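You operate a simulated robot arm through the tools that you are given. There is no shell and no other tool. Be economical: measure what you need, move in short steps, check, and stop when the job is done.

The job below is to be done with a simulated two-armed robot. You get a single attempt, and the scene is never put back.

TASK
Pack the bottle named on the order card into the open carton, tape it shut and stamp its check card.
Fine: the green check card, stamped PACKED; yellow lever up again, stamp put back. Set down upright: orange stamp.
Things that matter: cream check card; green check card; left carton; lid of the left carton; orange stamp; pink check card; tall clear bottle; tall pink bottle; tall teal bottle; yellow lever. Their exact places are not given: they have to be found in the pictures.

It is judged by the outcome, as a careful person would: the job done as asked, and still so three seconds after it is handed in. It fails if anything else is knocked over, pushed out of place, dropped, spilled or broken.

THE ROBOT
Two 7-joint arms with fingered hands on one trunk, on a base that drives. Base frame: it is fixed to the floor where the robot stands at the start and does not move with it; the origin is under the middle of the robot, x ahead of it, y to its left, z up. Units: m, degrees, N and s.
The left shoulder is at the start at [0.055, 0.158, 1.118], the right one opposite. With the tool pointing down near the work surface each hand reaches from about 0.1 to 0.82 m from the robot's upright axis, wherever it stands, measured 20 degrees to its own side. Places, roughly: cream check card [1, 0.75, 0.75]; lid of the left carton [0.7, 0.3, 1]; pink check card [0.5, 1, 0.75]; yellow lever [0.5, 0.4, 1.1]. Payload 4 kg a hand.
The TCP of each hand is the grasp point between the finger pads, 0.03 m short of the fingertips. In the tool frame z runs along the fingers and y along their closing line. The gripper opens to 0.104 m. The gripper's body begins 0.035 m behind the TCP. The gripper is a hand of 4 fingers: y runs from the thumb to the fingers, the wrist lies at [-0.015, -0.104, -0.178] in the tool frame.
Orientation is that of the tool frame in the base frame, as [roll, pitch, yaw] about the fixed x, y, z axes, in that order (R = Rz(yaw) Ry(pitch) Rx(roll)). With the fingers straight down and the wrist toward the robot, the tool's x, y and z point along [0, 1, 0], [1, 0, 0] and [0, 0, -1] of the base frame.

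THE INTERFACE
- The arms move only by the tool send_rows. It takes "left_motion", "right_motion" or both (then of equal length, played together; a hand with none holds still); each is a list of rows, each an object (a shift or turn left out is 0) with "delta_pos": the shift along the tool's x, y, z in m, a list of three; "delta_rot": the turn, a rotation vector about the tool's x, y, z in degrees, a list of three. In form: [{"delta_pos": [x, y, z], "delta_rot": [ax, ay, az]}, ...]. A call has 1 to 12 rows; each row shifts and turns the commanded pose from where the row before left it, along the tool's axes as they then stand. Each row takes 0.2 s and may step no farther than 0.05 m and 8.6 degrees from the row before; otherwise, the whole call is refused. Where a pose cannot be reached the arm comes as near as it can. A force on the tool above 90 N (or 10 N above the force at the start of the call, whichever is more), or a blocked arm, ends the call early, and 0.2 s more pass. In this call time passes only in rows, and 0.2 s behind the last. It gives the time, the measured TCP pose, the force on the tool (base axes), the opening and the grip force at its end, in the units of the frame above (readings bear some noise), with the torque about the TCP (base axes, N m) and any sound that the robot's microphone picked up.
- Cameras (640 x 400 px; columns grow to the right, rows downward): "scene" is now at [0.1258, 0.0513, 1.3276]; the picture's right is [0.54, -0.84, -0.01], its down [-0.20, -0.12, -0.97] and it looks along [0.82, 0.52, -0.23] (base axes); focal length 214 px, centre (320, 200). "left" rides on the left gripper at [-0.061, -0.092, -0.13] in its tool frame; the picture's right is [-0.81, -0.28, 0.52], its down [0.53, -0.71, 0.45] and it looks along [0.24, 0.64, 0.73] (tool axes); focal length 275 px, centre (320, 200). "right" rides on the right gripper at [0.061, -0.092, -0.131] in its tool frame; the picture's right is [-0.81, 0.28, -0.52], its down [-0.53, -0.71, 0.46] and it looks along [-0.24, 0.65, 0.72] (tool axes); focal length 275 px, centre (320, 200).
- camera(camera): a new picture of that camera. The clock stands still meanwhile.
- move_column(by): slides the trunk up (or, below 0, down) by that many m; the arms and the scene camera ride with it, the base frame stays. It gives what a move gives, with no picture.
- steer(legs): drives the robot by 1 to 6 legs, each [ahead, turn to the left] in m and degrees, along the robot's own axes; the way and the turn of a leg run together, so that a leg with both is an arc; at most 1.5 m and 180 degrees a leg. The arms and the cameras ride along, it lands a little off, and it stops where it bumps. It gives what a move gives.
- finger_targets(index, middle, ring, thumb_bend, thumb_turn, hand): sets how far each is bent, from 0 (flat) to 100 (curled in); at 30 the hand is open as for a grip, at 70 the pads meet at the TCP. One left out holds its place. A second passes; each finger stops where it meets its share of the squeeze, and holds until it gets a number again. It is the only way to open and close the hand. It gives what a move gives, with no picture; readings hold the bend of each and the force on the fingers (four entries, about 0 where the hand has none), thumb and palm. thumb_turn goes from beside the hand (0) to across from the fingers (100), as for a grip.
- pan_tilt(pan, tilt): turns the head with the scene camera to pan (to the left, within 80 degrees either way) and tilt (down, from -29 to 69), counted from straight ahead of the robot. It gives what a move gives.
- point_at(camera, pixels): there is no depth. For up to 12 entries [column, row, z] of the newest picture of that camera ("zoom" is the newest enlarged one), the place [x, y] in the base frame at which the ray of that pixel passes the height z, good to about 0.003 m. The clock stands still meanwhile.
- inspect(camera, box): a new picture of the part [left, top, right, bottom] of that camera's present view, enlarged. The clock stands still meanwhile.
- sign_off(): hands the job in; it is judged then, once.

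Work in short steps. Measure before you move; look again where a grasp or a placing could have gone wrong, and mend it. You have 80 turns and 70 pictures in all, those below and enlarged ones among them. Open the grippers and draw the arms clear of the work before you hand the job in, unless the task says otherwise; then end with one line.

The tools are called after ">>>" as a command line: name --argument value ..., lists and objects as JSON in quotes. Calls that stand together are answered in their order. send_rows: Moves the arms, as the interface text tells. Its arguments: {"type":"object","properties":{"left_motion":{"type":"array","items":{"type":"object","properties":{"delta_pos":{"type":"array","items":{"type":"number"}},"delta_rot":{"type":"array","items":{"type":"number"}}}}},"right_motion":{"type":"array","items":{"type":"object","properties":{"delta_pos":{"type":"array","items":{"type":"number"}},"delta_rot":{"type":"array","items":{"type":"number"}}}}}},"required":[]} The other tools are called the same way: move_column (by) slides the trunk up or down; finger_targets (index, middle, ring, thumb_bend, thumb_turn, hand) moves the fingers one by one; steer (legs) drives the base; pan_tilt (pan, tilt) turns the head that bears the scene camera; camera (camera) takes a picture; point_at (camera, pixels) gives the place at which the rays of pixels pass given heights; inspect (camera, box) takes an enlarged picture of a part of a camera's view; sign_off () hands the job in.

At the start:

```text
t: 0.0
left_tcp_pos: [0.4091, 0.4562, 1.4264]
left_ee_rot: [180.0, 0.0, 90.0]
left_ft_force: [-0.7, -1.2, 1.0]
left_wrist_torque: [0.0, -0.01, 0.0]
left_finger_gap: 0.1036
left_finger_force: 0.1
left_shape: jaw
left_bend: [30.0, 30.0, 30.0, 30.0, 98.0]
left_finger forces: [0.1, 0.0, 0.0, 0.0, 0.0, 0.0]
right_tcp_pos: [0.3829, 0.0233, 1.416]
right_ee_rot: [-179.9, -0.1, 89.9]
right_ft_force: [-0.7, 0.3, 0.5]
right_wrist_torque: [0.01, 0.02, -0.03]
right_finger_gap: 0.1037
right_finger_force: 0.0
right_shape: jaw
right_bend: [30.0, 30.0, 30.0, 30.0, 98.0]
right_finger forces: [0.1, 0.0, 0.0, 0.0, 0.0, 0.1]
trunk travel left (down, up): [-0.325, 0.182]
robot x, y, heading: [0.0002, -0.0011, 0.1]
head pan, tilt: [32.4, 12.9]
```

scene: 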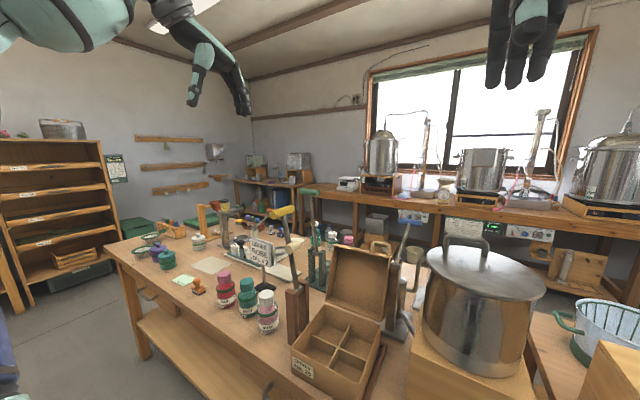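
right: 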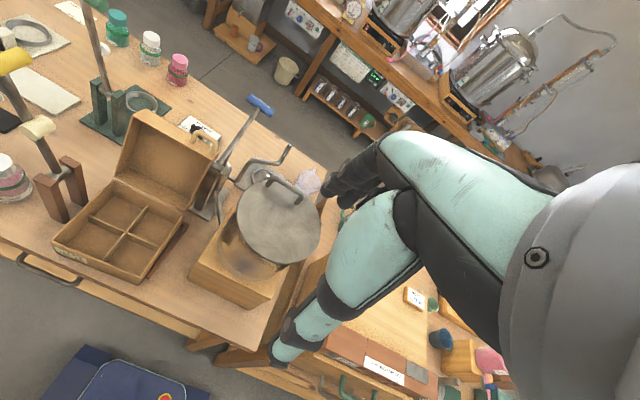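
left: 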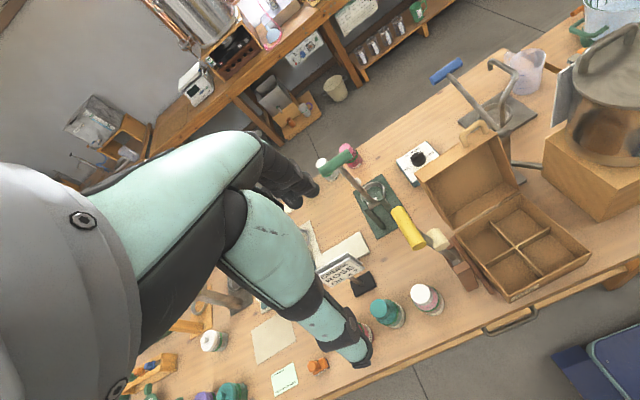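

I start with enlarged views of the table: the order card is near (260,250), bottles near (245,295), and the carton near (340,345).

>>> inspect --camera "scene" --box '[150, 190, 310, 340]'

>>> inspect --camera "scene" --box '[270, 180, 430, 400]'

>>> inspect --camera "left" --box '[240, 100, 640, 400]'

```text
2.67 times, centred on (230, 265) of scene
```

zoom: 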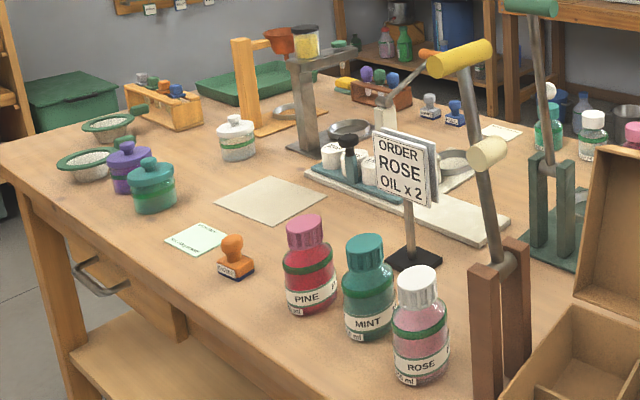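

```text
1.82 times, centred on (350, 290) of scene
```

zoom: 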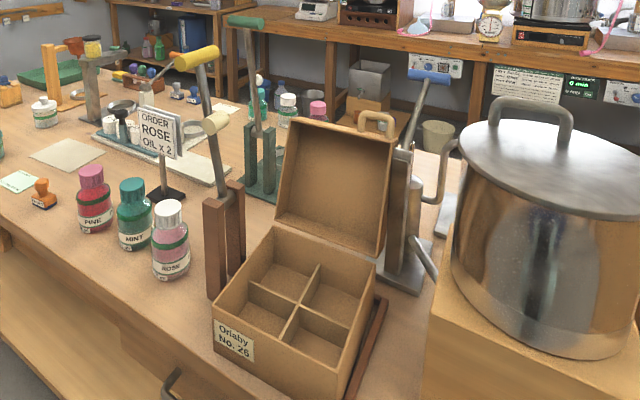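

```text
1.33 times, centred on (440, 250) of left
```

zoom: 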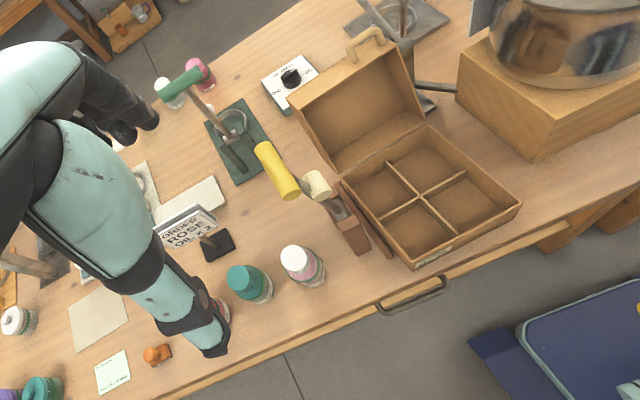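

The order card reads "ROSE OIL x 2", and the ROSE bottle is the white-capped one. I'll measure the main places at table height and zoom on more details.

>>> inspect --camera "scene" --box '[225, 230, 285, 270]'

>>> inspect --camera "scene" --box '[160, 250, 290, 340]'

>>> point_at --camera "scene" --pixels '[[184, 281, 0.75], [198, 292, 0.75], [209, 266, 0.75], [268, 332, 0.75], [247, 316, 0.75], [226, 306, 0.75], [295, 370, 0.75], [361, 398, 0.75], [298, 340, 0.75], [380, 350, 0.75], [275, 242, 0.75], [290, 210, 1.1]]'

>>> point_at --camera "left" --pixels '[[285, 379, 0.75], [318, 367, 0.75], [270, 338, 0.75], [434, 308, 0.75], [510, 302, 0.75], [591, 257, 0.75], [419, 178, 0.75], [498, 131, 0.95], [407, 228, 1.1], [465, 290, 0.75], [385, 200, 0.75], [418, 165, 0.75]]'

```text
10.00 times, centred on (255, 250) of scene
```

zoom: 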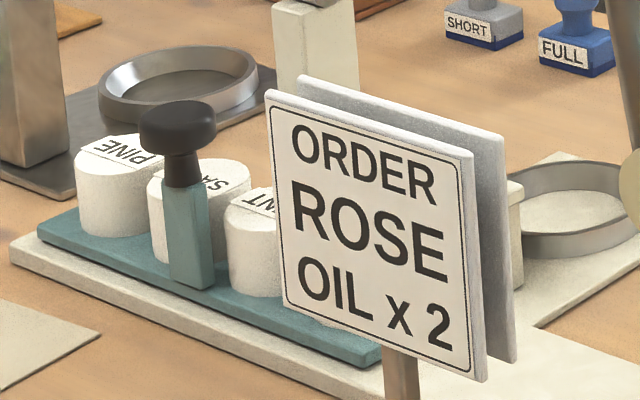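

```text
4.44 times, centred on (225, 295) of scene
```

zoom: 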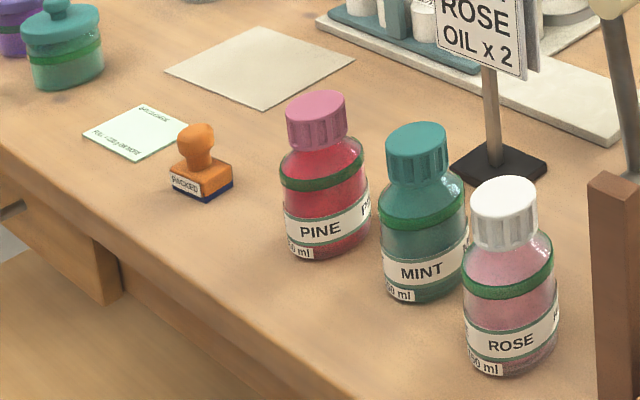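

```text
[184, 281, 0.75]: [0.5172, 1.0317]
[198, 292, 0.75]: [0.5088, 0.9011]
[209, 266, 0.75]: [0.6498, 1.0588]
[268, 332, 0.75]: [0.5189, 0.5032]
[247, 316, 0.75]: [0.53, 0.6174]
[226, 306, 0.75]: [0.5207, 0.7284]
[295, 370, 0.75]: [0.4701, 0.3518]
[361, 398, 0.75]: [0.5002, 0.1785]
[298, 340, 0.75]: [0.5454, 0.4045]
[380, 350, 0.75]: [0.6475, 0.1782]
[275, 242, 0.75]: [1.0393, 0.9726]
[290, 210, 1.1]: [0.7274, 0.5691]
```

```text
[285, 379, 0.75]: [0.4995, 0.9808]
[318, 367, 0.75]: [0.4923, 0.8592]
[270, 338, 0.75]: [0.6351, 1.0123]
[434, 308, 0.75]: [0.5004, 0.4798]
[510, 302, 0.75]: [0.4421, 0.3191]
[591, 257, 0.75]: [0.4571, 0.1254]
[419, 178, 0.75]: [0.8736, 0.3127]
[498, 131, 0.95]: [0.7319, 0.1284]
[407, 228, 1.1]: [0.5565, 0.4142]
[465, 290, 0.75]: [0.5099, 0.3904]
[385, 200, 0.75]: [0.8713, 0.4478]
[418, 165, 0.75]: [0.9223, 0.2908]
```

Comparing both cameras gives a table height of about 0.80. I'll look closer at the green card, the carton, the lever and the back of the table.

>>> inspect --camera "scene" --box '[165, 255, 245, 305]'

>>> inspect --camera "scene" --box '[230, 180, 360, 260]'

>>> pan_tilt --pan 30 --tilt 42

>>> camera --camera "scene"

```text
8.00 times, centred on (205, 280) of scene
```

zoom: 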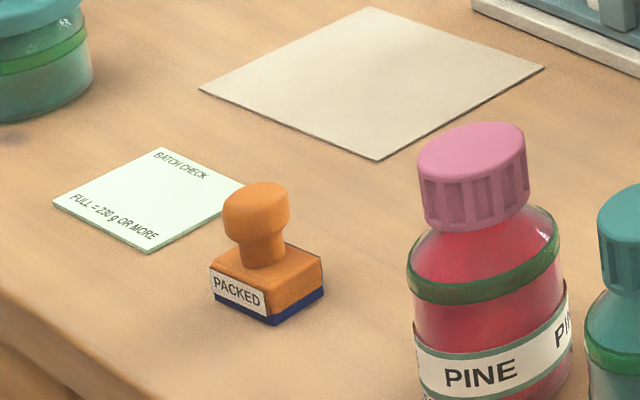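

```text
4.92 times, centred on (295, 220) of scene
```

zoom: 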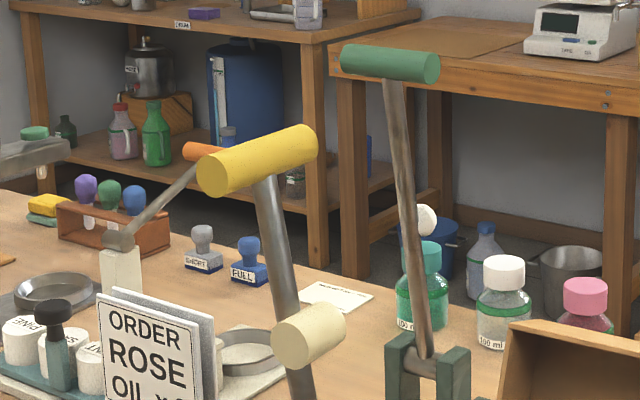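

```text
t: 0.9
left_tcp_pos: [0.3904, 0.4564, 1.4331]
left_ee_rot: [179.2, 0.0, 90.0]
left_ft_force: [0.5, -0.6, -0.3]
left_wrist_torque: [0.02, -0.02, -0.02]
left_finger_gap: 0.1037
left_finger_force: 0.2
left_shape: jaw
left_bend: [30.0, 30.0, 30.0, 30.0, 98.0]
left_finger forces: [0.0, 0.0, 0.0, 0.0, 0.1, 0.0]
right_tcp_pos: [0.3636, 0.0229, 1.4225]
right_ee_rot: [179.2, 0.0, 90.0]
right_ft_force: [0.3, -0.2, 0.5]
right_wrist_torque: [0.01, -0.03, 0.02]
right_finger_gap: 0.104
right_finger_force: 0.0
right_shape: jaw
right_bend: [30.0, 30.0, 30.0, 30.0, 98.0]
right_finger forces: [0.0, 0.0, 0.1, 0.1, 0.0, 0.1]
trunk travel left (down, up): [-0.325, 0.182]
robot x, y, heading: [-0.0003, -0.0018, 0.0]
head pan, tilt: [30.0, 42.0]
```

```text
59 pictures are left
```

scene: 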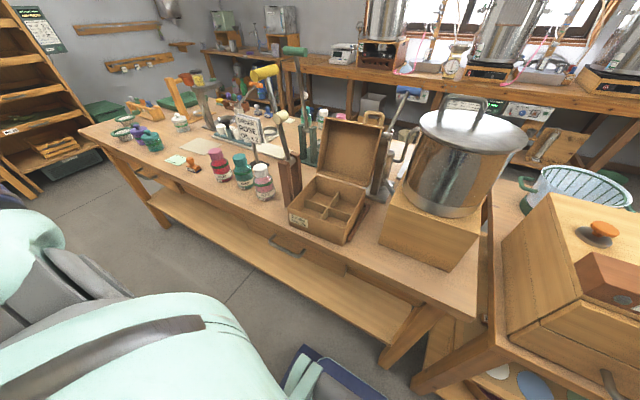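

Let me look at the other cards: the white thing behind the carton, and the far end of the table.

>>> inspect --camera "left" --box '[300, 120, 480, 220]'

>>> inspect --camera "right" --box '[0, 0, 320, 200]'

>>> inspect --camera "scene" --box '[220, 50, 480, 260]'

```text
3.56 times, centred on (390, 170) of left
```

zoom: 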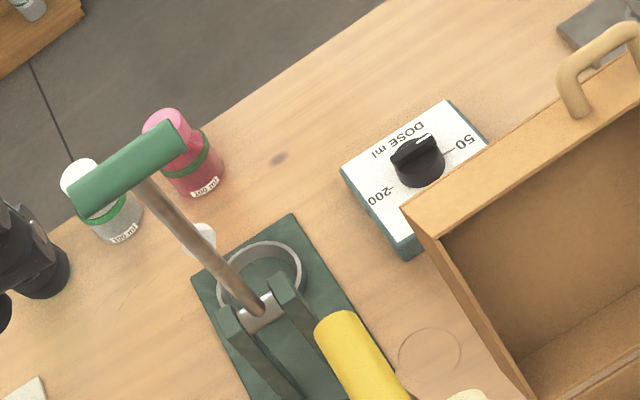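

```text
2.00 times, centred on (160, 100) of right
```

zoom: 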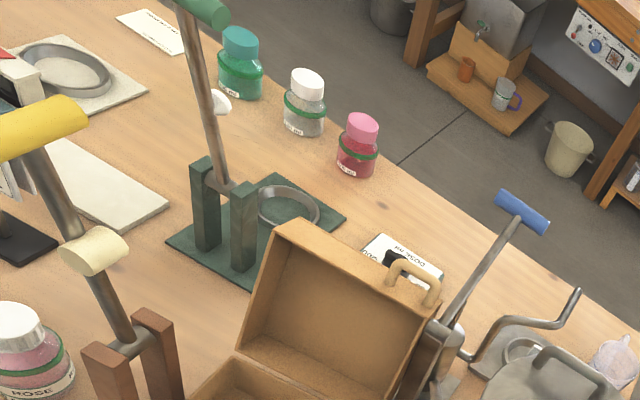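

```text
1.90 times, centred on (350, 155) of scene
```

zoom: 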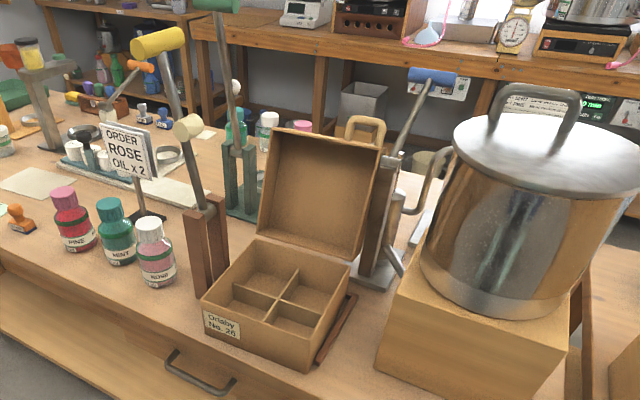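

I need views of the table's left side (cards) from the left hand camera, so I shift the left hand 0.3 m to the left, high above everything.

>>> send_rows --left_motion '[{"delta_pos": [0.05, 0, 0]}, {"delta_pos": [0.05, 0, 0]}, {"delta_pos": [0.05, 0, 0]}, {"delta_pos": [0.05, 0, 0]}, {"delta_pos": [0.05, 0, 0]}, {"delta_pos": [0.05, 0, 0]}]'

>>> camera --camera "left"

```text
t: 2.3
left_tcp_pos: [0.3734, 0.6548, 1.3871]
left_ee_rot: [179.4, 0.1, 90.0]
left_ft_force: [0.6, 0.0, -0.5]
left_wrist_torque: [-0.04, -0.01, -0.02]
left_finger_gap: 0.104
left_finger_force: 0.0
left_shape: jaw
left_bend: [30.0, 30.0, 30.0, 30.0, 98.0]
left_finger forces: [0.1, 0.0, 0.1, 0.0, 0.1, 0.0]
left hand out of reach, approached as far as the arm can: row 3, 4, 5, 6
right_tcp_pos: [0.367, 0.0244, 1.4215]
right_ee_rot: [179.4, 0.1, 89.9]
right_ft_force: [0.6, 0.7, -0.6]
right_wrist_torque: [-0.02, -0.01, 0.02]
right_finger_gap: 0.1042
right_finger_force: 0.1
right_shape: jaw
right_bend: [30.0, 30.0, 30.0, 30.0, 98.0]
right_finger forces: [0.0, 0.0, 0.0, 0.0, 0.1, 0.0]
trunk travel left (down, up): [-0.325, 0.182]
robot x, y, heading: [-0.0038, -0.0042, 0.1]
head pan, tilt: [30.0, 42.0]
```

```text
55 pictures are left
```

left: 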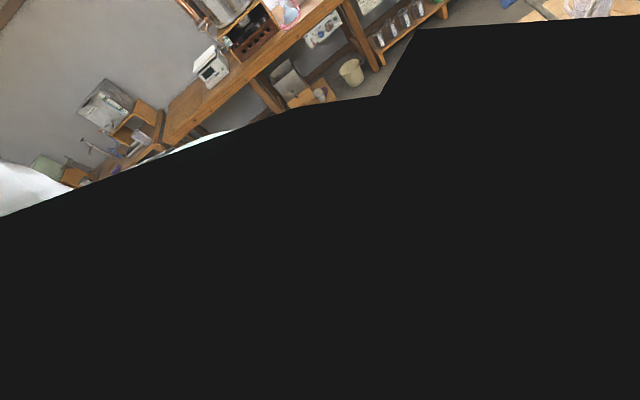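

The hand camera is buried in the arm here. Driving left to y≈0.5 puts everything (stamp, bottle, carton) in reach, so I draw the left hand back and drive there.

>>> send_rows --left_motion '[{"delta_pos": [-0.05, 0, 0]}, {"delta_pos": [-0.05, 0, 0]}, {"delta_pos": [-0.05, 0, 0]}, {"delta_pos": [-0.05, 0, 0]}, {"delta_pos": [-0.05, 0, 0]}, {"delta_pos": [-0.05, 0, 0]}]'

>>> steer --legs '[[-0.3, 0], [0, 90], [0.5, 0], [0, -90]]'

>>> pan_tilt --pan 0 --tilt 35

>>> camera --camera "scene"

```text
t: 3.7
left_tcp_pos: [0.3441, 0.5752, 1.4601]
left_ee_rot: [179.6, 0.3, 89.9]
left_ft_force: [0.2, 0.7, 0.4]
left_wrist_torque: [0.02, 0.0, 0.02]
left_finger_gap: 0.1039
left_finger_force: 0.0
left_shape: jaw
left_bend: [30.0, 30.0, 30.0, 30.0, 98.0]
left_finger forces: [0.1, 0.0, 0.1, 0.0, 0.0, 0.0]
left hand out of reach, approached as far as the arm can: row 1, 2, 3, 4, 5, 6
right_tcp_pos: [0.3654, 0.0205, 1.4202]
right_ee_rot: [179.4, -0.1, 89.9]
right_ft_force: [0.4, -0.3, -0.2]
right_wrist_torque: [0.01, -0.03, -0.04]
right_finger_gap: 0.1039
right_finger_force: 0.1
right_shape: jaw
right_bend: [30.0, 30.0, 30.0, 30.0, 98.0]
right_finger forces: [0.1, 0.0, 0.0, 0.0, 0.0, 0.0]
trunk travel left (down, up): [-0.325, 0.182]
robot x, y, heading: [-0.0009, 0.0002, -0.1]
head pan, tilt: [30.0, 42.0]
```

```text
t: 9.1
left_tcp_pos: [-0.7298, 0.4996, 1.4729]
left_ee_rot: [178.4, 0.1, 159.0]
left_ft_force: [0.3, 0.4, -0.2]
left_wrist_torque: [0.03, 0.0, 0.02]
left_finger_gap: 0.1039
left_finger_force: 0.1
left_shape: jaw
left_bend: [30.0, 30.0, 30.0, 30.0, 97.0]
left_finger forces: [0.0, 0.0, 0.0, 0.1, 0.1, 0.0]
right_tcp_pos: [-0.2003, 0.3161, 1.4303]
right_ee_rot: [177.6, 0.1, 158.4]
right_ft_force: [0.7, -0.1, -0.4]
right_wrist_torque: [-0.02, 0.0, 0.02]
right_finger_gap: 0.104
right_finger_force: 0.1
right_shape: jaw
right_bend: [30.0, 30.0, 30.0, 30.0, 97.0]
right_finger forces: [0.0, 0.0, 0.0, 0.0, 0.1, 0.1]
trunk travel left (down, up): [-0.325, 0.182]
robot x, y, heading: [-0.2944, -0.0005, 69.0]
head pan, tilt: [30.0, 42.0]
stopped in leg 2: the robot was blocked; the commanded pose is now the measured one
```

```text
t: 10.1
left_tcp_pos: [-0.7272, 0.5027, 1.4717]
left_ee_rot: [178.6, 0.0, 158.9]
left_ft_force: [-0.5, -0.6, -0.6]
left_wrist_torque: [-0.03, 0.01, -0.04]
left_finger_gap: 0.104
left_finger_force: 0.0
left_shape: jaw
left_bend: [30.0, 30.0, 30.0, 30.0, 97.0]
left_finger forces: [0.0, 0.0, 0.0, 0.0, 0.1, 0.1]
right_tcp_pos: [-0.198, 0.3197, 1.4303]
right_ee_rot: [177.9, 0.0, 158.3]
right_ft_force: [0.3, 0.6, -1.0]
right_wrist_torque: [0.05, -0.01, -0.02]
right_finger_gap: 0.1041
right_finger_force: 0.0
right_shape: jaw
right_bend: [30.0, 30.0, 30.0, 30.0, 98.0]
right_finger forces: [0.1, 0.0, 0.1, 0.0, 0.0, 0.0]
trunk travel left (down, up): [-0.325, 0.182]
robot x, y, heading: [-0.2913, -0.0011, 68.5]
head pan, tilt: [0.0, 35.0]
```

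```text
54 pictures are left
```

scene: 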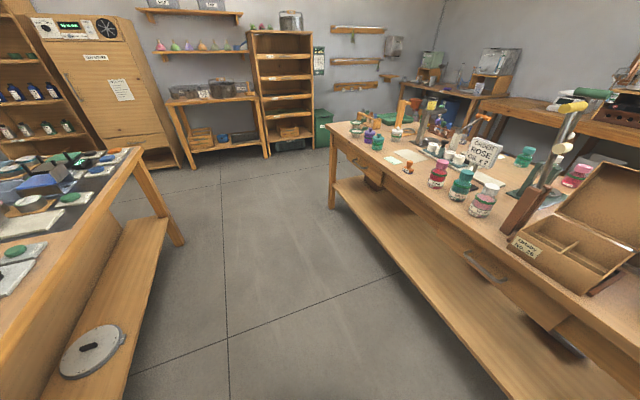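

The robot bumped while turning (another table lies behind). I go ahead along the present heading, then arc right to face the table at about (0.0, 0.48).

>>> steer --legs '[[0.4, 0], [0.2, -68.5]]'

>>> pan_tilt --pan 0 --tilt 40

>>> camera --camera "scene"

>>> camera --camera "left"

```text
t: 14.3
left_tcp_pos: [-0.31, 1.0522, 1.4849]
left_ee_rot: [176.0, -0.5, 133.6]
left_ft_force: [-0.4, -0.4, 0.6]
left_wrist_torque: [0.01, 0.02, -0.04]
left_finger_gap: 0.104
left_finger_force: 0.0
left_shape: jaw
left_bend: [30.0, 30.0, 30.0, 30.0, 97.0]
left_finger forces: [0.0, 0.1, 0.0, 0.0, 0.0, 0.0]
right_tcp_pos: [0.0898, 0.6577, 1.4389]
right_ee_rot: [176.1, 0.2, 132.9]
right_ft_force: [-0.2, 0.2, -0.1]
right_wrist_torque: [0.02, 0.02, 0.01]
right_finger_gap: 0.104
right_finger_force: 0.1
right_shape: jaw
right_bend: [30.0, 30.0, 30.0, 30.0, 98.0]
right_finger forces: [0.0, 0.1, 0.0, 0.1, 0.1, 0.1]
trunk travel left (down, up): [-0.325, 0.182]
robot x, y, heading: [-0.1096, 0.4369, 42.8]
head pan, tilt: [0.0, 35.0]
stopped in leg 2: the robot was blocked; the commanded pose is now the measured one
```

```text
t: 15.0
left_tcp_pos: [-0.3075, 1.0561, 1.4856]
left_ee_rot: [175.8, -0.7, 133.6]
left_ft_force: [0.3, 0.3, -0.7]
left_wrist_torque: [0.01, 0.01, -0.05]
left_finger_gap: 0.1039
left_finger_force: 0.1
left_shape: jaw
left_bend: [30.0, 30.0, 30.0, 30.0, 97.0]
left_finger forces: [0.0, 0.1, 0.1, 0.0, 0.0, 0.1]
right_tcp_pos: [0.092, 0.66, 1.4387]
right_ee_rot: [176.2, 0.1, 132.8]
right_ft_force: [-0.3, 0.5, -0.1]
right_wrist_torque: [0.02, 0.02, 0.01]
right_finger_gap: 0.1039
right_finger_force: 0.1
right_shape: jaw
right_bend: [30.0, 30.0, 30.0, 30.0, 98.0]
right_finger forces: [0.0, 0.0, 0.1, 0.0, 0.0, 0.1]
trunk travel left (down, up): [-0.325, 0.182]
robot x, y, heading: [-0.1074, 0.4396, 42.8]
head pan, tilt: [0.0, 40.0]
```

```text
53 pictures are left
```

scene: 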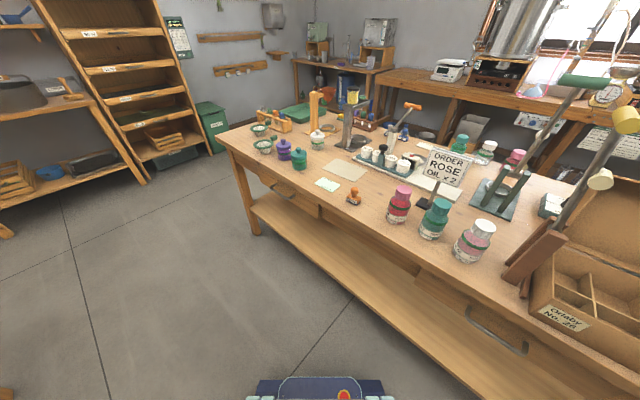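

```text
52 pictures are left
```

left: 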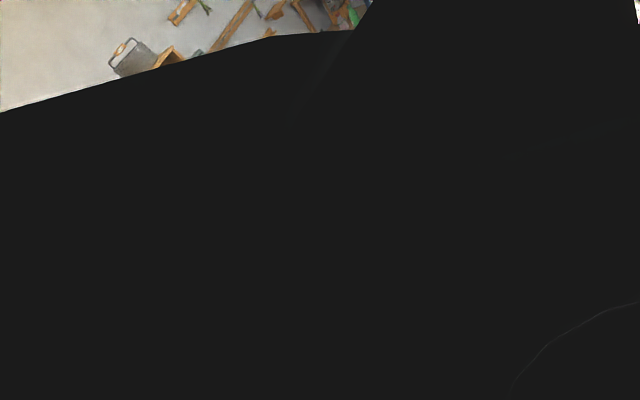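

Probably the base's front corner met the table. I back off a little, finish the turn and come ahead again.

>>> steer --legs '[[-0.06, 0], [-0.04, -10], [0, -32.8], [0.18, 0]]'

>>> camera --camera "scene"

```text
t: 17.1
left_tcp_pos: [-0.2369, 1.034, 1.4753]
left_ee_rot: [178.1, 0.0, 122.7]
left_ft_force: [1.0, 1.1, 0.1]
left_wrist_torque: [-0.04, 0.12, -0.04]
left_finger_gap: 0.1038
left_finger_force: 0.1
left_shape: jaw
left_bend: [30.0, 30.0, 30.0, 30.0, 97.0]
left_finger forces: [0.0, 0.0, 0.0, 0.0, 0.0, 0.0]
right_tcp_pos: [0.0859, 0.5759, 1.4296]
right_ee_rot: [177.9, -0.1, 122.2]
right_ft_force: [1.5, 0.6, -1.2]
right_wrist_torque: [-0.05, 0.1, 0.0]
right_finger_gap: 0.1039
right_finger_force: 0.1
right_shape: jaw
right_bend: [30.0, 30.0, 30.0, 30.0, 98.0]
right_finger forces: [0.1, 0.0, 0.0, 0.1, 0.0, 0.1]
trunk travel left (down, up): [-0.325, 0.182]
robot x, y, heading: [-0.1812, 0.3723, 32.2]
head pan, tilt: [0.0, 40.0]
stopped in leg 3: the robot was blocked; the commanded pose is now the measured one
```

```text
51 pictures are left
```

scene: 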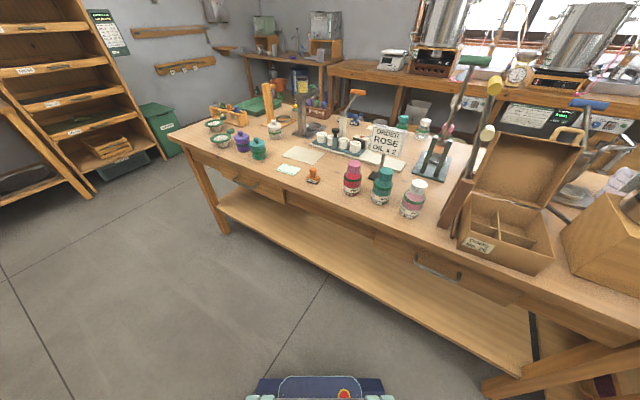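

Blocked again with nothing in view ahead; I look to both sides to find the obstacle.

>>> pan_tilt --pan 80 --tilt 50

>>> camera --camera "scene"

>>> pan_tilt --pan -80 --tilt 50

>>> camera --camera "scene"

```text
t: 18.6
left_tcp_pos: [-0.2673, 1.016, 1.4836]
left_ee_rot: [176.4, 0.0, 122.8]
left_ft_force: [-0.5, -0.3, 0.2]
left_wrist_torque: [0.01, -0.01, 0.03]
left_finger_gap: 0.104
left_finger_force: 0.1
left_shape: jaw
left_bend: [30.0, 30.0, 30.0, 30.0, 97.0]
left_finger forces: [0.1, 0.1, 0.0, 0.0, 0.0, 0.0]
right_tcp_pos: [0.0594, 0.5566, 1.4355]
right_ee_rot: [176.9, -0.2, 122.1]
right_ft_force: [-0.1, 0.6, 0.4]
right_wrist_torque: [0.0, -0.04, 0.01]
right_finger_gap: 0.104
right_finger_force: 0.0
right_shape: jaw
right_bend: [30.0, 30.0, 30.0, 30.0, 98.0]
right_finger forces: [0.0, 0.0, 0.0, 0.0, 0.0, 0.0]
trunk travel left (down, up): [-0.325, 0.182]
robot x, y, heading: [-0.1824, 0.3728, 32.2]
head pan, tilt: [80.0, 50.0]
```

```text
50 pictures are left
```

scene: 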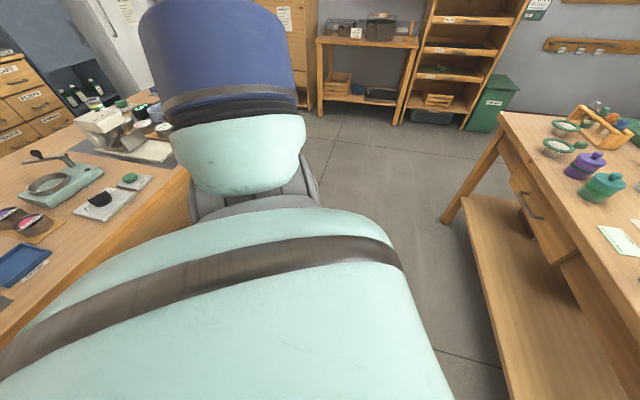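

```text
t: 21.0
left_tcp_pos: [-0.2626, 1.0186, 1.4824]
left_ee_rot: [176.7, 0.0, 122.7]
left_ft_force: [-0.3, 1.0, 0.1]
left_wrist_torque: [0.01, -0.01, -0.02]
left_finger_gap: 0.1042
left_finger_force: 0.1
left_shape: jaw
left_bend: [30.0, 30.0, 30.0, 30.0, 97.0]
left_finger forces: [0.0, 0.0, 0.0, 0.0, 0.0, 0.0]
right_tcp_pos: [0.0608, 0.5599, 1.4366]
right_ee_rot: [176.6, 0.1, 122.4]
right_ft_force: [0.0, 0.3, 0.3]
right_wrist_torque: [0.01, 0.03, 0.03]
right_finger_gap: 0.1038
right_finger_force: 0.1
right_shape: jaw
right_bend: [30.0, 30.0, 30.0, 30.0, 98.0]
right_finger forces: [0.0, 0.0, 0.0, 0.1, 0.0, 0.0]
trunk travel left (down, up): [-0.325, 0.182]
robot x, y, heading: [-0.1796, 0.3735, 32.3]
head pan, tilt: [-80.0, 50.0]
```

```text
49 pictures are left
```

scene: 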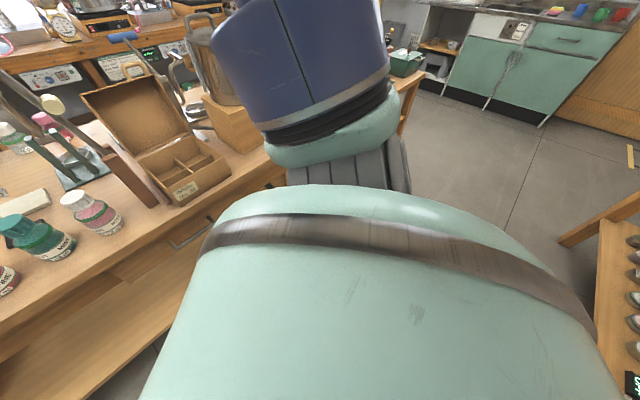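

The rear table's edge is visible at (605,225); I measure it and the front table's edge.

>>> point_at --camera "scene" --pixels '[[603, 225, 0.8], [597, 270, 0.8], [600, 240, 0.75], [180, 277, 0.8], [130, 312, 0.8], [262, 182, 0.8], [160, 335, 0.3]]'

```text
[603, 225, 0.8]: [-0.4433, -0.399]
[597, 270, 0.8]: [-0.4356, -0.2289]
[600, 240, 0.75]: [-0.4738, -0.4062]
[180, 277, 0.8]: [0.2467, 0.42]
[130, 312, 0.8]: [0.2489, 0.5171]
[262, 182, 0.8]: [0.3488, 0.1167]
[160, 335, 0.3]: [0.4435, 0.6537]
```

The aisle is narrow (rear edge x≈-0.44). I do a point-turn in small moves: ahead 5 cm, then turn right.

>>> steer --legs '[[0.04, 0], [0, -32]]'

```text
t: 23.7
left_tcp_pos: [0.1173, 0.9877, 1.4836]
left_ee_rot: [176.8, 0.0, 91.4]
left_ft_force: [-0.2, 0.3, 0.4]
left_wrist_torque: [-0.01, 0.0, -0.01]
left_finger_gap: 0.1041
left_finger_force: 0.1
left_shape: jaw
left_bend: [30.0, 30.0, 30.0, 30.0, 97.0]
left_finger forces: [0.0, 0.0, 0.0, 0.1, 0.0, 0.0]
right_tcp_pos: [0.1549, 0.4278, 1.436]
right_ee_rot: [176.6, 0.1, 91.0]
right_ft_force: [0.8, 0.1, 0.0]
right_wrist_torque: [0.0, -0.01, 0.01]
right_finger_gap: 0.1041
right_finger_force: 0.1
right_shape: jaw
right_bend: [30.0, 30.0, 30.0, 30.0, 98.0]
right_finger forces: [0.0, 0.0, 0.1, 0.0, 0.1, 0.0]
trunk travel left (down, up): [-0.325, 0.182]
robot x, y, heading: [-0.1481, 0.3978, 0.9]
head pan, tilt: [-80.0, 50.0]
```

The turn worked: heading 0.9° at (-0.148, 0.398). Now ahead 0.16 m and look at the work.

>>> steer --legs '[[0.16, 0]]'

>>> pan_tilt --pan 35 --tilt 40

>>> camera --camera "scene"

>>> pan_tilt --pan -25 --tilt 40

>>> camera --camera "scene"

```text
t: 25.2
left_tcp_pos: [0.2386, 0.9886, 1.4895]
left_ee_rot: [174.9, 0.0, 91.6]
left_ft_force: [0.0, -0.6, 0.3]
left_wrist_torque: [0.01, -0.03, 0.0]
left_finger_gap: 0.104
left_finger_force: 0.0
left_shape: jaw
left_bend: [30.0, 30.0, 30.0, 30.0, 98.0]
left_finger forces: [0.0, 0.1, 0.0, 0.0, 0.0, 0.1]
right_tcp_pos: [0.2778, 0.4307, 1.445]
right_ee_rot: [174.9, 0.1, 91.2]
right_ft_force: [-0.1, -0.6, 0.9]
right_wrist_torque: [-0.01, -0.03, -0.01]
right_finger_gap: 0.1041
right_finger_force: 0.0
right_shape: jaw
right_bend: [30.0, 30.0, 30.0, 30.0, 98.0]
right_finger forces: [0.0, 0.0, 0.0, 0.0, 0.0, 0.0]
trunk travel left (down, up): [-0.325, 0.182]
robot x, y, heading: [0.0155, 0.4041, 1.0]
head pan, tilt: [-80.0, 50.0]
```

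```text
t: 27.1
left_tcp_pos: [0.2598, 0.9903, 1.4871]
left_ee_rot: [175.9, 0.0, 91.6]
left_ft_force: [-0.9, -1.1, 0.2]
left_wrist_torque: [0.03, 0.02, -0.03]
left_finger_gap: 0.1039
left_finger_force: 0.2
left_shape: jaw
left_bend: [30.0, 30.0, 30.0, 30.0, 98.0]
left_finger forces: [0.1, 0.0, 0.1, 0.0, 0.0, 0.0]
right_tcp_pos: [0.2982, 0.4306, 1.4408]
right_ee_rot: [175.7, 0.2, 91.2]
right_ft_force: [0.3, -0.3, 0.2]
right_wrist_torque: [0.01, -0.01, 0.0]
right_finger_gap: 0.1041
right_finger_force: 0.2
right_shape: jaw
right_bend: [30.0, 30.0, 30.0, 30.0, 98.0]
right_finger forces: [0.1, 0.1, 0.1, 0.0, 0.0, 0.1]
trunk travel left (down, up): [-0.325, 0.182]
robot x, y, heading: [0.0138, 0.4012, 1.0]
head pan, tilt: [35.0, 40.0]
```

```text
48 pictures are left
```

scene: 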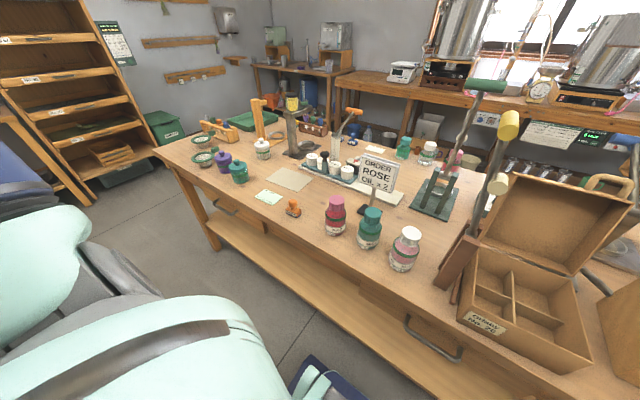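

```text
t: 28.4
left_tcp_pos: [0.2671, 0.9911, 1.4867]
left_ee_rot: [176.0, 0.1, 91.5]
left_ft_force: [-1.0, 0.4, -0.1]
left_wrist_torque: [-0.04, -0.01, 0.02]
left_finger_gap: 0.1038
left_finger_force: 0.0
left_shape: jaw
left_bend: [30.0, 30.0, 30.0, 30.0, 98.0]
left_finger forces: [0.0, 0.0, 0.0, 0.1, 0.0, 0.0]
right_tcp_pos: [0.3051, 0.4302, 1.4398]
right_ee_rot: [175.8, 0.1, 91.2]
right_ft_force: [-0.5, 0.0, 0.1]
right_wrist_torque: [0.02, -0.01, 0.0]
right_finger_gap: 0.1044
right_finger_force: 0.0
right_shape: jaw
right_bend: [30.0, 30.0, 30.0, 30.0, 98.0]
right_finger forces: [0.1, 0.0, 0.0, 0.0, 0.0, 0.0]
trunk travel left (down, up): [-0.325, 0.182]
robot x, y, heading: [0.0174, 0.4038, 0.9]
head pan, tilt: [-25.0, 40.0]
```

```text
47 pictures are left
```

scene: 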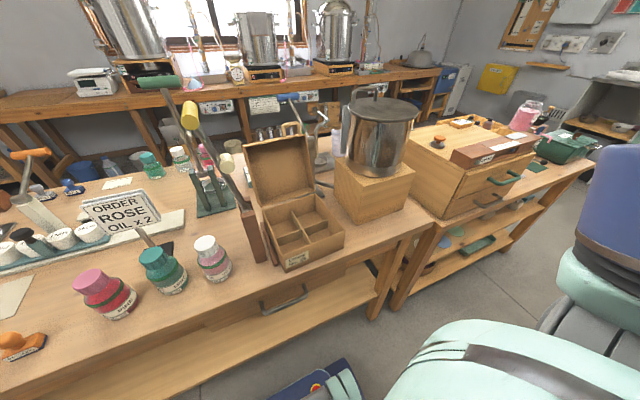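

I look closely at the left part of the table for the green and pink cards.

>>> pan_tilt --pan 45 --tilt 40

>>> inspect --camera "scene" --box '[220, 110, 480, 270]'

>>> point_at --camera "zoom" --pixels '[[170, 190, 0.8]]'

```text
t: 29.8
left_tcp_pos: [0.2711, 0.991, 1.4853]
left_ee_rot: [176.2, 0.0, 91.6]
left_ft_force: [-0.2, -0.6, -0.1]
left_wrist_torque: [0.01, -0.02, 0.01]
left_finger_gap: 0.1042
left_finger_force: 0.0
left_shape: jaw
left_bend: [30.0, 30.0, 30.0, 30.0, 98.0]
left_finger forces: [0.0, 0.1, 0.0, 0.1, 0.1, 0.0]
right_tcp_pos: [0.3087, 0.4305, 1.4387]
right_ee_rot: [176.0, 0.2, 91.3]
right_ft_force: [-0.6, -1.1, -0.6]
right_wrist_torque: [0.0, 0.02, -0.02]
right_finger_gap: 0.1042
right_finger_force: 0.1
right_shape: jaw
right_bend: [30.0, 30.0, 30.0, 30.0, 98.0]
right_finger forces: [0.0, 0.1, 0.0, 0.1, 0.0, 0.1]
trunk travel left (down, up): [-0.325, 0.182]
robot x, y, heading: [0.015, 0.4024, 0.9]
head pan, tilt: [45.0, 40.0]
```

```text
2.46 times, centred on (350, 190) of scene
```

zoom: 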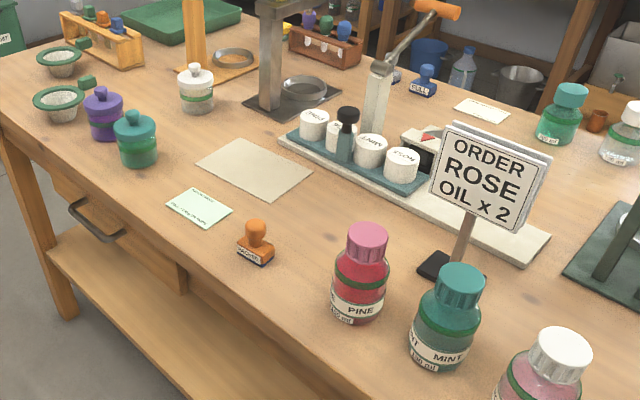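

```text
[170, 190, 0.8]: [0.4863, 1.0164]
```

The green card by the orange PACKED stamp is the only green one. Now a straight view of bottle and carton for measuring.

>>> pan_tilt --pan 0 --tilt 48

>>> camera --camera "scene"

>>> camera --camera "right"

```text
t: 30.9
left_tcp_pos: [0.27, 0.9909, 1.4851]
left_ee_rot: [176.2, 0.0, 91.7]
left_ft_force: [0.4, 0.3, -0.2]
left_wrist_torque: [0.03, 0.02, 0.03]
left_finger_gap: 0.104
left_finger_force: 0.0
left_shape: jaw
left_bend: [30.0, 30.0, 30.0, 30.0, 98.0]
left_finger forces: [0.0, 0.0, 0.0, 0.0, 0.1, 0.0]
right_tcp_pos: [0.3092, 0.4304, 1.439]
right_ee_rot: [176.1, 0.2, 91.2]
right_ft_force: [0.7, 0.1, -0.5]
right_wrist_torque: [-0.01, 0.0, 0.02]
right_finger_gap: 0.1041
right_finger_force: 0.1
right_shape: jaw
right_bend: [30.0, 30.0, 30.0, 30.0, 98.0]
right_finger forces: [0.0, 0.0, 0.0, 0.1, 0.1, 0.0]
trunk travel left (down, up): [-0.325, 0.182]
robot x, y, heading: [0.0184, 0.4054, 0.8]
head pan, tilt: [0.0, 48.0]
```

```text
45 pictures are left
```

scene: 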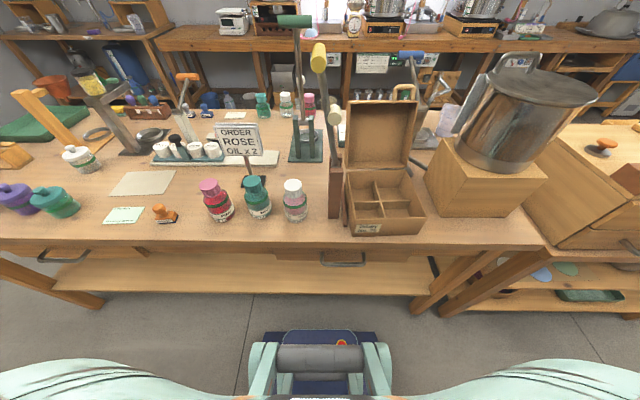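

```text
44 pictures are left
```

right: 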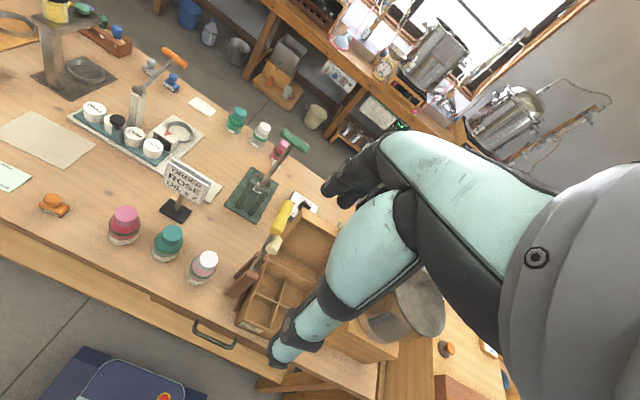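

Good views. I measure bottle, carton, lever, stamp and card in both pictures at several heights.

>>> point_at --camera "scene" --pixels '[[296, 219, 0.8], [292, 185, 0.92], [292, 185, 0.96], [352, 234, 0.8], [424, 233, 0.8], [412, 176, 0.8], [345, 173, 0.8], [319, 56, 1.1], [319, 56, 1.2], [125, 215, 0.8], [165, 219, 0.8], [161, 208, 0.86]]'

>>> point_at --camera "right" --pixels '[[196, 280, 0.8], [209, 259, 0.92], [209, 259, 0.96], [237, 323, 0.8], [55, 212, 0.8], [52, 199, 0.86], [282, 222, 1.1], [282, 222, 1.2], [124, 213, 0.92], [168, 233, 0.92], [10, 178, 0.8], [276, 244, 1.0]]'

>>> inspect --camera "scene" --box '[260, 20, 460, 250]'

```text
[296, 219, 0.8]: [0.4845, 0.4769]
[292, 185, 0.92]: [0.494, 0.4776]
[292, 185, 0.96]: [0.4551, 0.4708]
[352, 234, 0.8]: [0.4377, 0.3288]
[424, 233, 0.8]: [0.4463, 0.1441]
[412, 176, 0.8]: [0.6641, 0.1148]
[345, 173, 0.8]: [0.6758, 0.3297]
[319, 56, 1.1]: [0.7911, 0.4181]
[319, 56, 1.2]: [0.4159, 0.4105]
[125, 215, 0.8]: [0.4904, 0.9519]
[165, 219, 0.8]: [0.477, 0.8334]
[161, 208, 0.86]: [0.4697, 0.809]
```

```text
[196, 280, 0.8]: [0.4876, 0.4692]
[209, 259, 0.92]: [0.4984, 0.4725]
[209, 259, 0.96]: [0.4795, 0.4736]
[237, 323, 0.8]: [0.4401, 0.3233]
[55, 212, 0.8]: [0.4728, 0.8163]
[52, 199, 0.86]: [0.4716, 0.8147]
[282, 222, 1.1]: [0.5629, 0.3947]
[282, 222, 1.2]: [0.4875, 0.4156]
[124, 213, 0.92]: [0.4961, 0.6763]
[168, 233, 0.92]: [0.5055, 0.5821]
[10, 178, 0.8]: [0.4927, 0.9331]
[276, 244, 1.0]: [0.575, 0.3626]
```

```text
1.74 times, centred on (360, 135) of scene
```

zoom: 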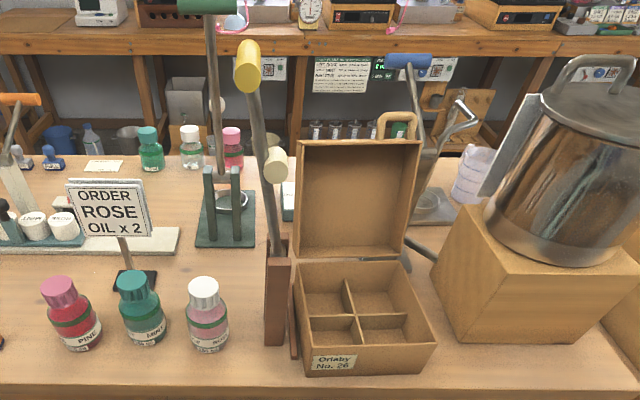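

Bottle stands at about (0.495, 0.475), 0.12 tall. I enlarge the carton in both views to measure rim height and compartments.

>>> inspect --camera "right" --box '[200, 180, 340, 360]'

>>> inspect --camera "scene" --box '[310, 90, 440, 250]'

>>> point_at --camera "scene" --pixels '[[350, 219, 0.86], [350, 219, 0.9], [397, 210, 0.81], [397, 210, 0.82], [332, 218, 0.8], [336, 159, 0.95], [336, 159, 1.0]]'

```text
2.22 times, centred on (270, 270) of right
```

zoom: 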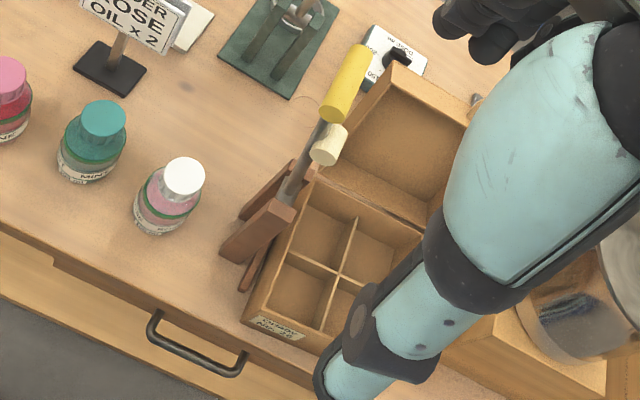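

```text
2.50 times, centred on (375, 170) of scene
```

zoom: 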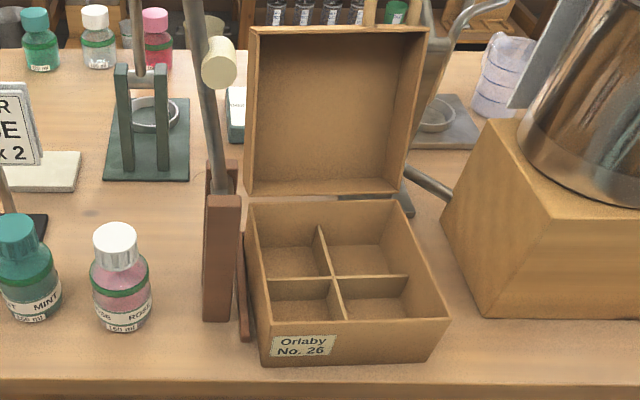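

```text
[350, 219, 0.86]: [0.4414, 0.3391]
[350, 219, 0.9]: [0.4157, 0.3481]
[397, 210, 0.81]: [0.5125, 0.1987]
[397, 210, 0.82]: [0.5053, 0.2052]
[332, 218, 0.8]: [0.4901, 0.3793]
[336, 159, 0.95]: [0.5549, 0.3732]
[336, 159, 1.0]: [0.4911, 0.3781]
```

Rim is at about z 0.86, and lever handle at (0.51, 0.41, 1.18). I bring the right hand, squared up, to (0.36, 0.475, 1.0), clear of the lever.

>>> send_rows --right_motion '[{"delta_rot": [3.9, 0, 1.2]}, {"delta_pos": [0.0045, 0.005, 0.044]}, {"delta_pos": [0.0045, 0.005, 0.044]}, {"delta_pos": [0.0045, 0.005, 0.044]}, {"delta_pos": [0.0045, 0.005, 0.044]}, {"delta_pos": [0.0045, 0.005, 0.044]}, {"delta_pos": [0.0045, 0.005, 0.044]}, {"delta_pos": [0.0045, 0.005, 0.044]}, {"delta_pos": [0.0045, 0.005, 0.044]}, {"delta_pos": [0.0045, 0.005, 0.044]}, {"delta_pos": [0.0045, 0.005, 0.044]}]'

>>> camera --camera "scene"

```text
t: 33.3
left_tcp_pos: [0.2711, 0.99, 1.4839]
left_ee_rot: [176.3, 0.1, 91.6]
left_ft_force: [-0.4, 0.1, 0.6]
left_wrist_torque: [0.0, 0.04, 0.0]
left_finger_gap: 0.1041
left_finger_force: 0.1
left_shape: jaw
left_bend: [30.0, 30.0, 30.0, 30.0, 98.0]
left_finger forces: [0.0, 0.0, 0.0, 0.0, 0.0, 0.0]
right_tcp_pos: [0.3611, 0.4747, 0.9963]
right_ee_rot: [179.9, 0.1, 90.0]
right_ft_force: [-0.1, 1.0, -0.5]
right_wrist_torque: [-0.01, -0.02, 0.02]
right_finger_gap: 0.1039
right_finger_force: 0.0
right_shape: jaw
right_bend: [30.0, 30.0, 30.0, 30.0, 98.0]
right_finger forces: [0.0, 0.1, 0.0, 0.0, 0.1, 0.1]
trunk travel left (down, up): [-0.325, 0.182]
robot x, y, heading: [0.0133, 0.3987, 1.0]
head pan, tilt: [0.0, 48.0]
```

```text
40 pictures are left
```

scene: 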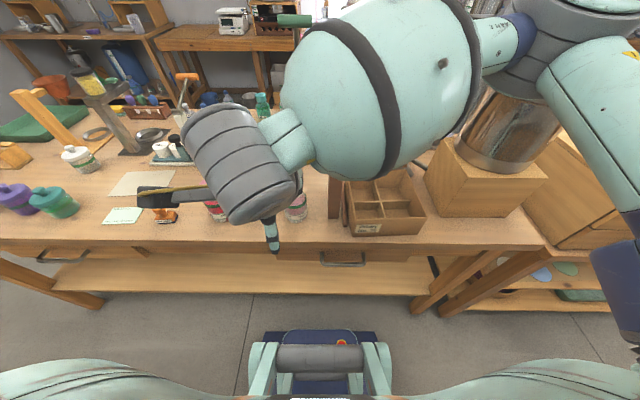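

The right forearm is high and seems to pass near the lever; I check from the right hand camera.

>>> camera --camera "right"

>>> camera --camera "left"

```text
39 pictures are left
```

right: 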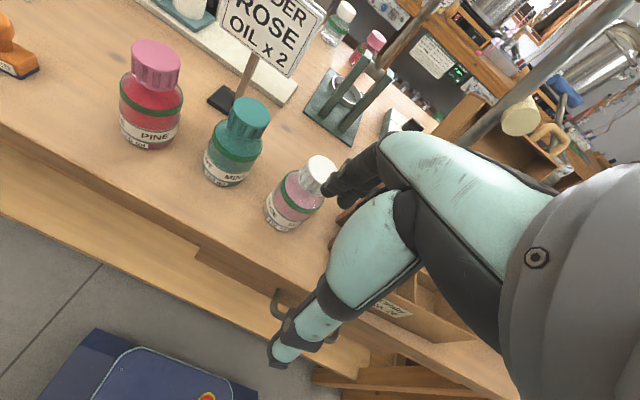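

```text
38 pictures are left
```

left: 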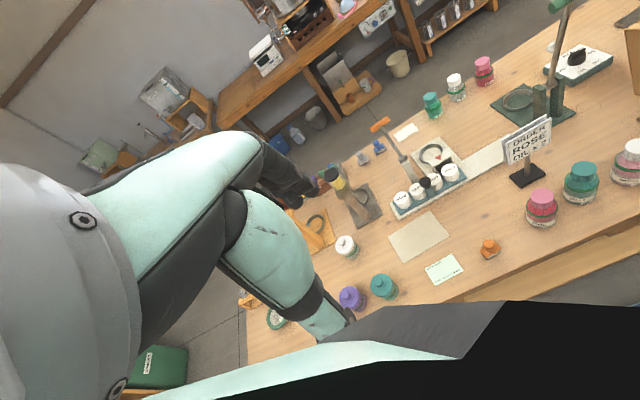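

Forearm would pass too near the lever from this close. I back the base 0.18 m so the arm reaches straighter, with the elbow well behind the lever.

>>> steer --legs '[[-0.18, 0]]'

>>> camera --camera "scene"

```text
t: 34.9
left_tcp_pos: [0.1012, 0.9873, 1.4818]
left_ee_rot: [176.9, 0.1, 91.6]
left_ft_force: [0.7, -0.6, -0.2]
left_wrist_torque: [-0.01, 0.04, 0.0]
left_finger_gap: 0.104
left_finger_force: 0.0
left_shape: jaw
left_bend: [30.0, 30.0, 30.0, 30.0, 98.0]
left_finger forces: [0.0, 0.0, 0.1, 0.1, 0.0, 0.0]
right_tcp_pos: [0.1861, 0.4733, 0.9923]
right_ee_rot: [-179.4, 0.1, 89.8]
right_ft_force: [0.2, 0.3, -0.9]
right_wrist_torque: [0.05, 0.0, -0.03]
right_finger_gap: 0.1041
right_finger_force: 0.0
right_shape: jaw
right_bend: [30.0, 30.0, 30.0, 30.0, 98.0]
right_finger forces: [0.1, 0.0, 0.0, 0.0, 0.0, 0.0]
trunk travel left (down, up): [-0.325, 0.182]
robot x, y, heading: [-0.1723, 0.401, 0.9]
head pan, tilt: [0.0, 48.0]
```

```text
37 pictures are left
```

scene: 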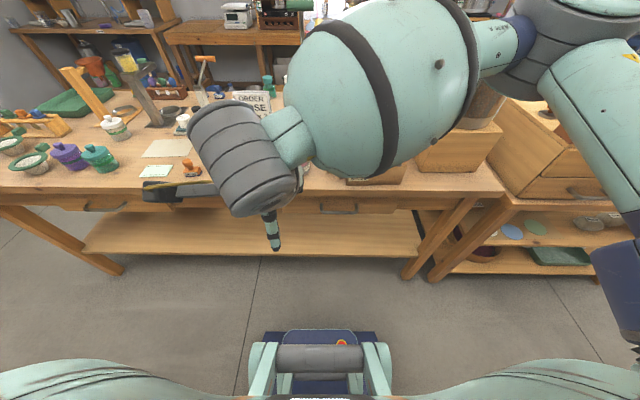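

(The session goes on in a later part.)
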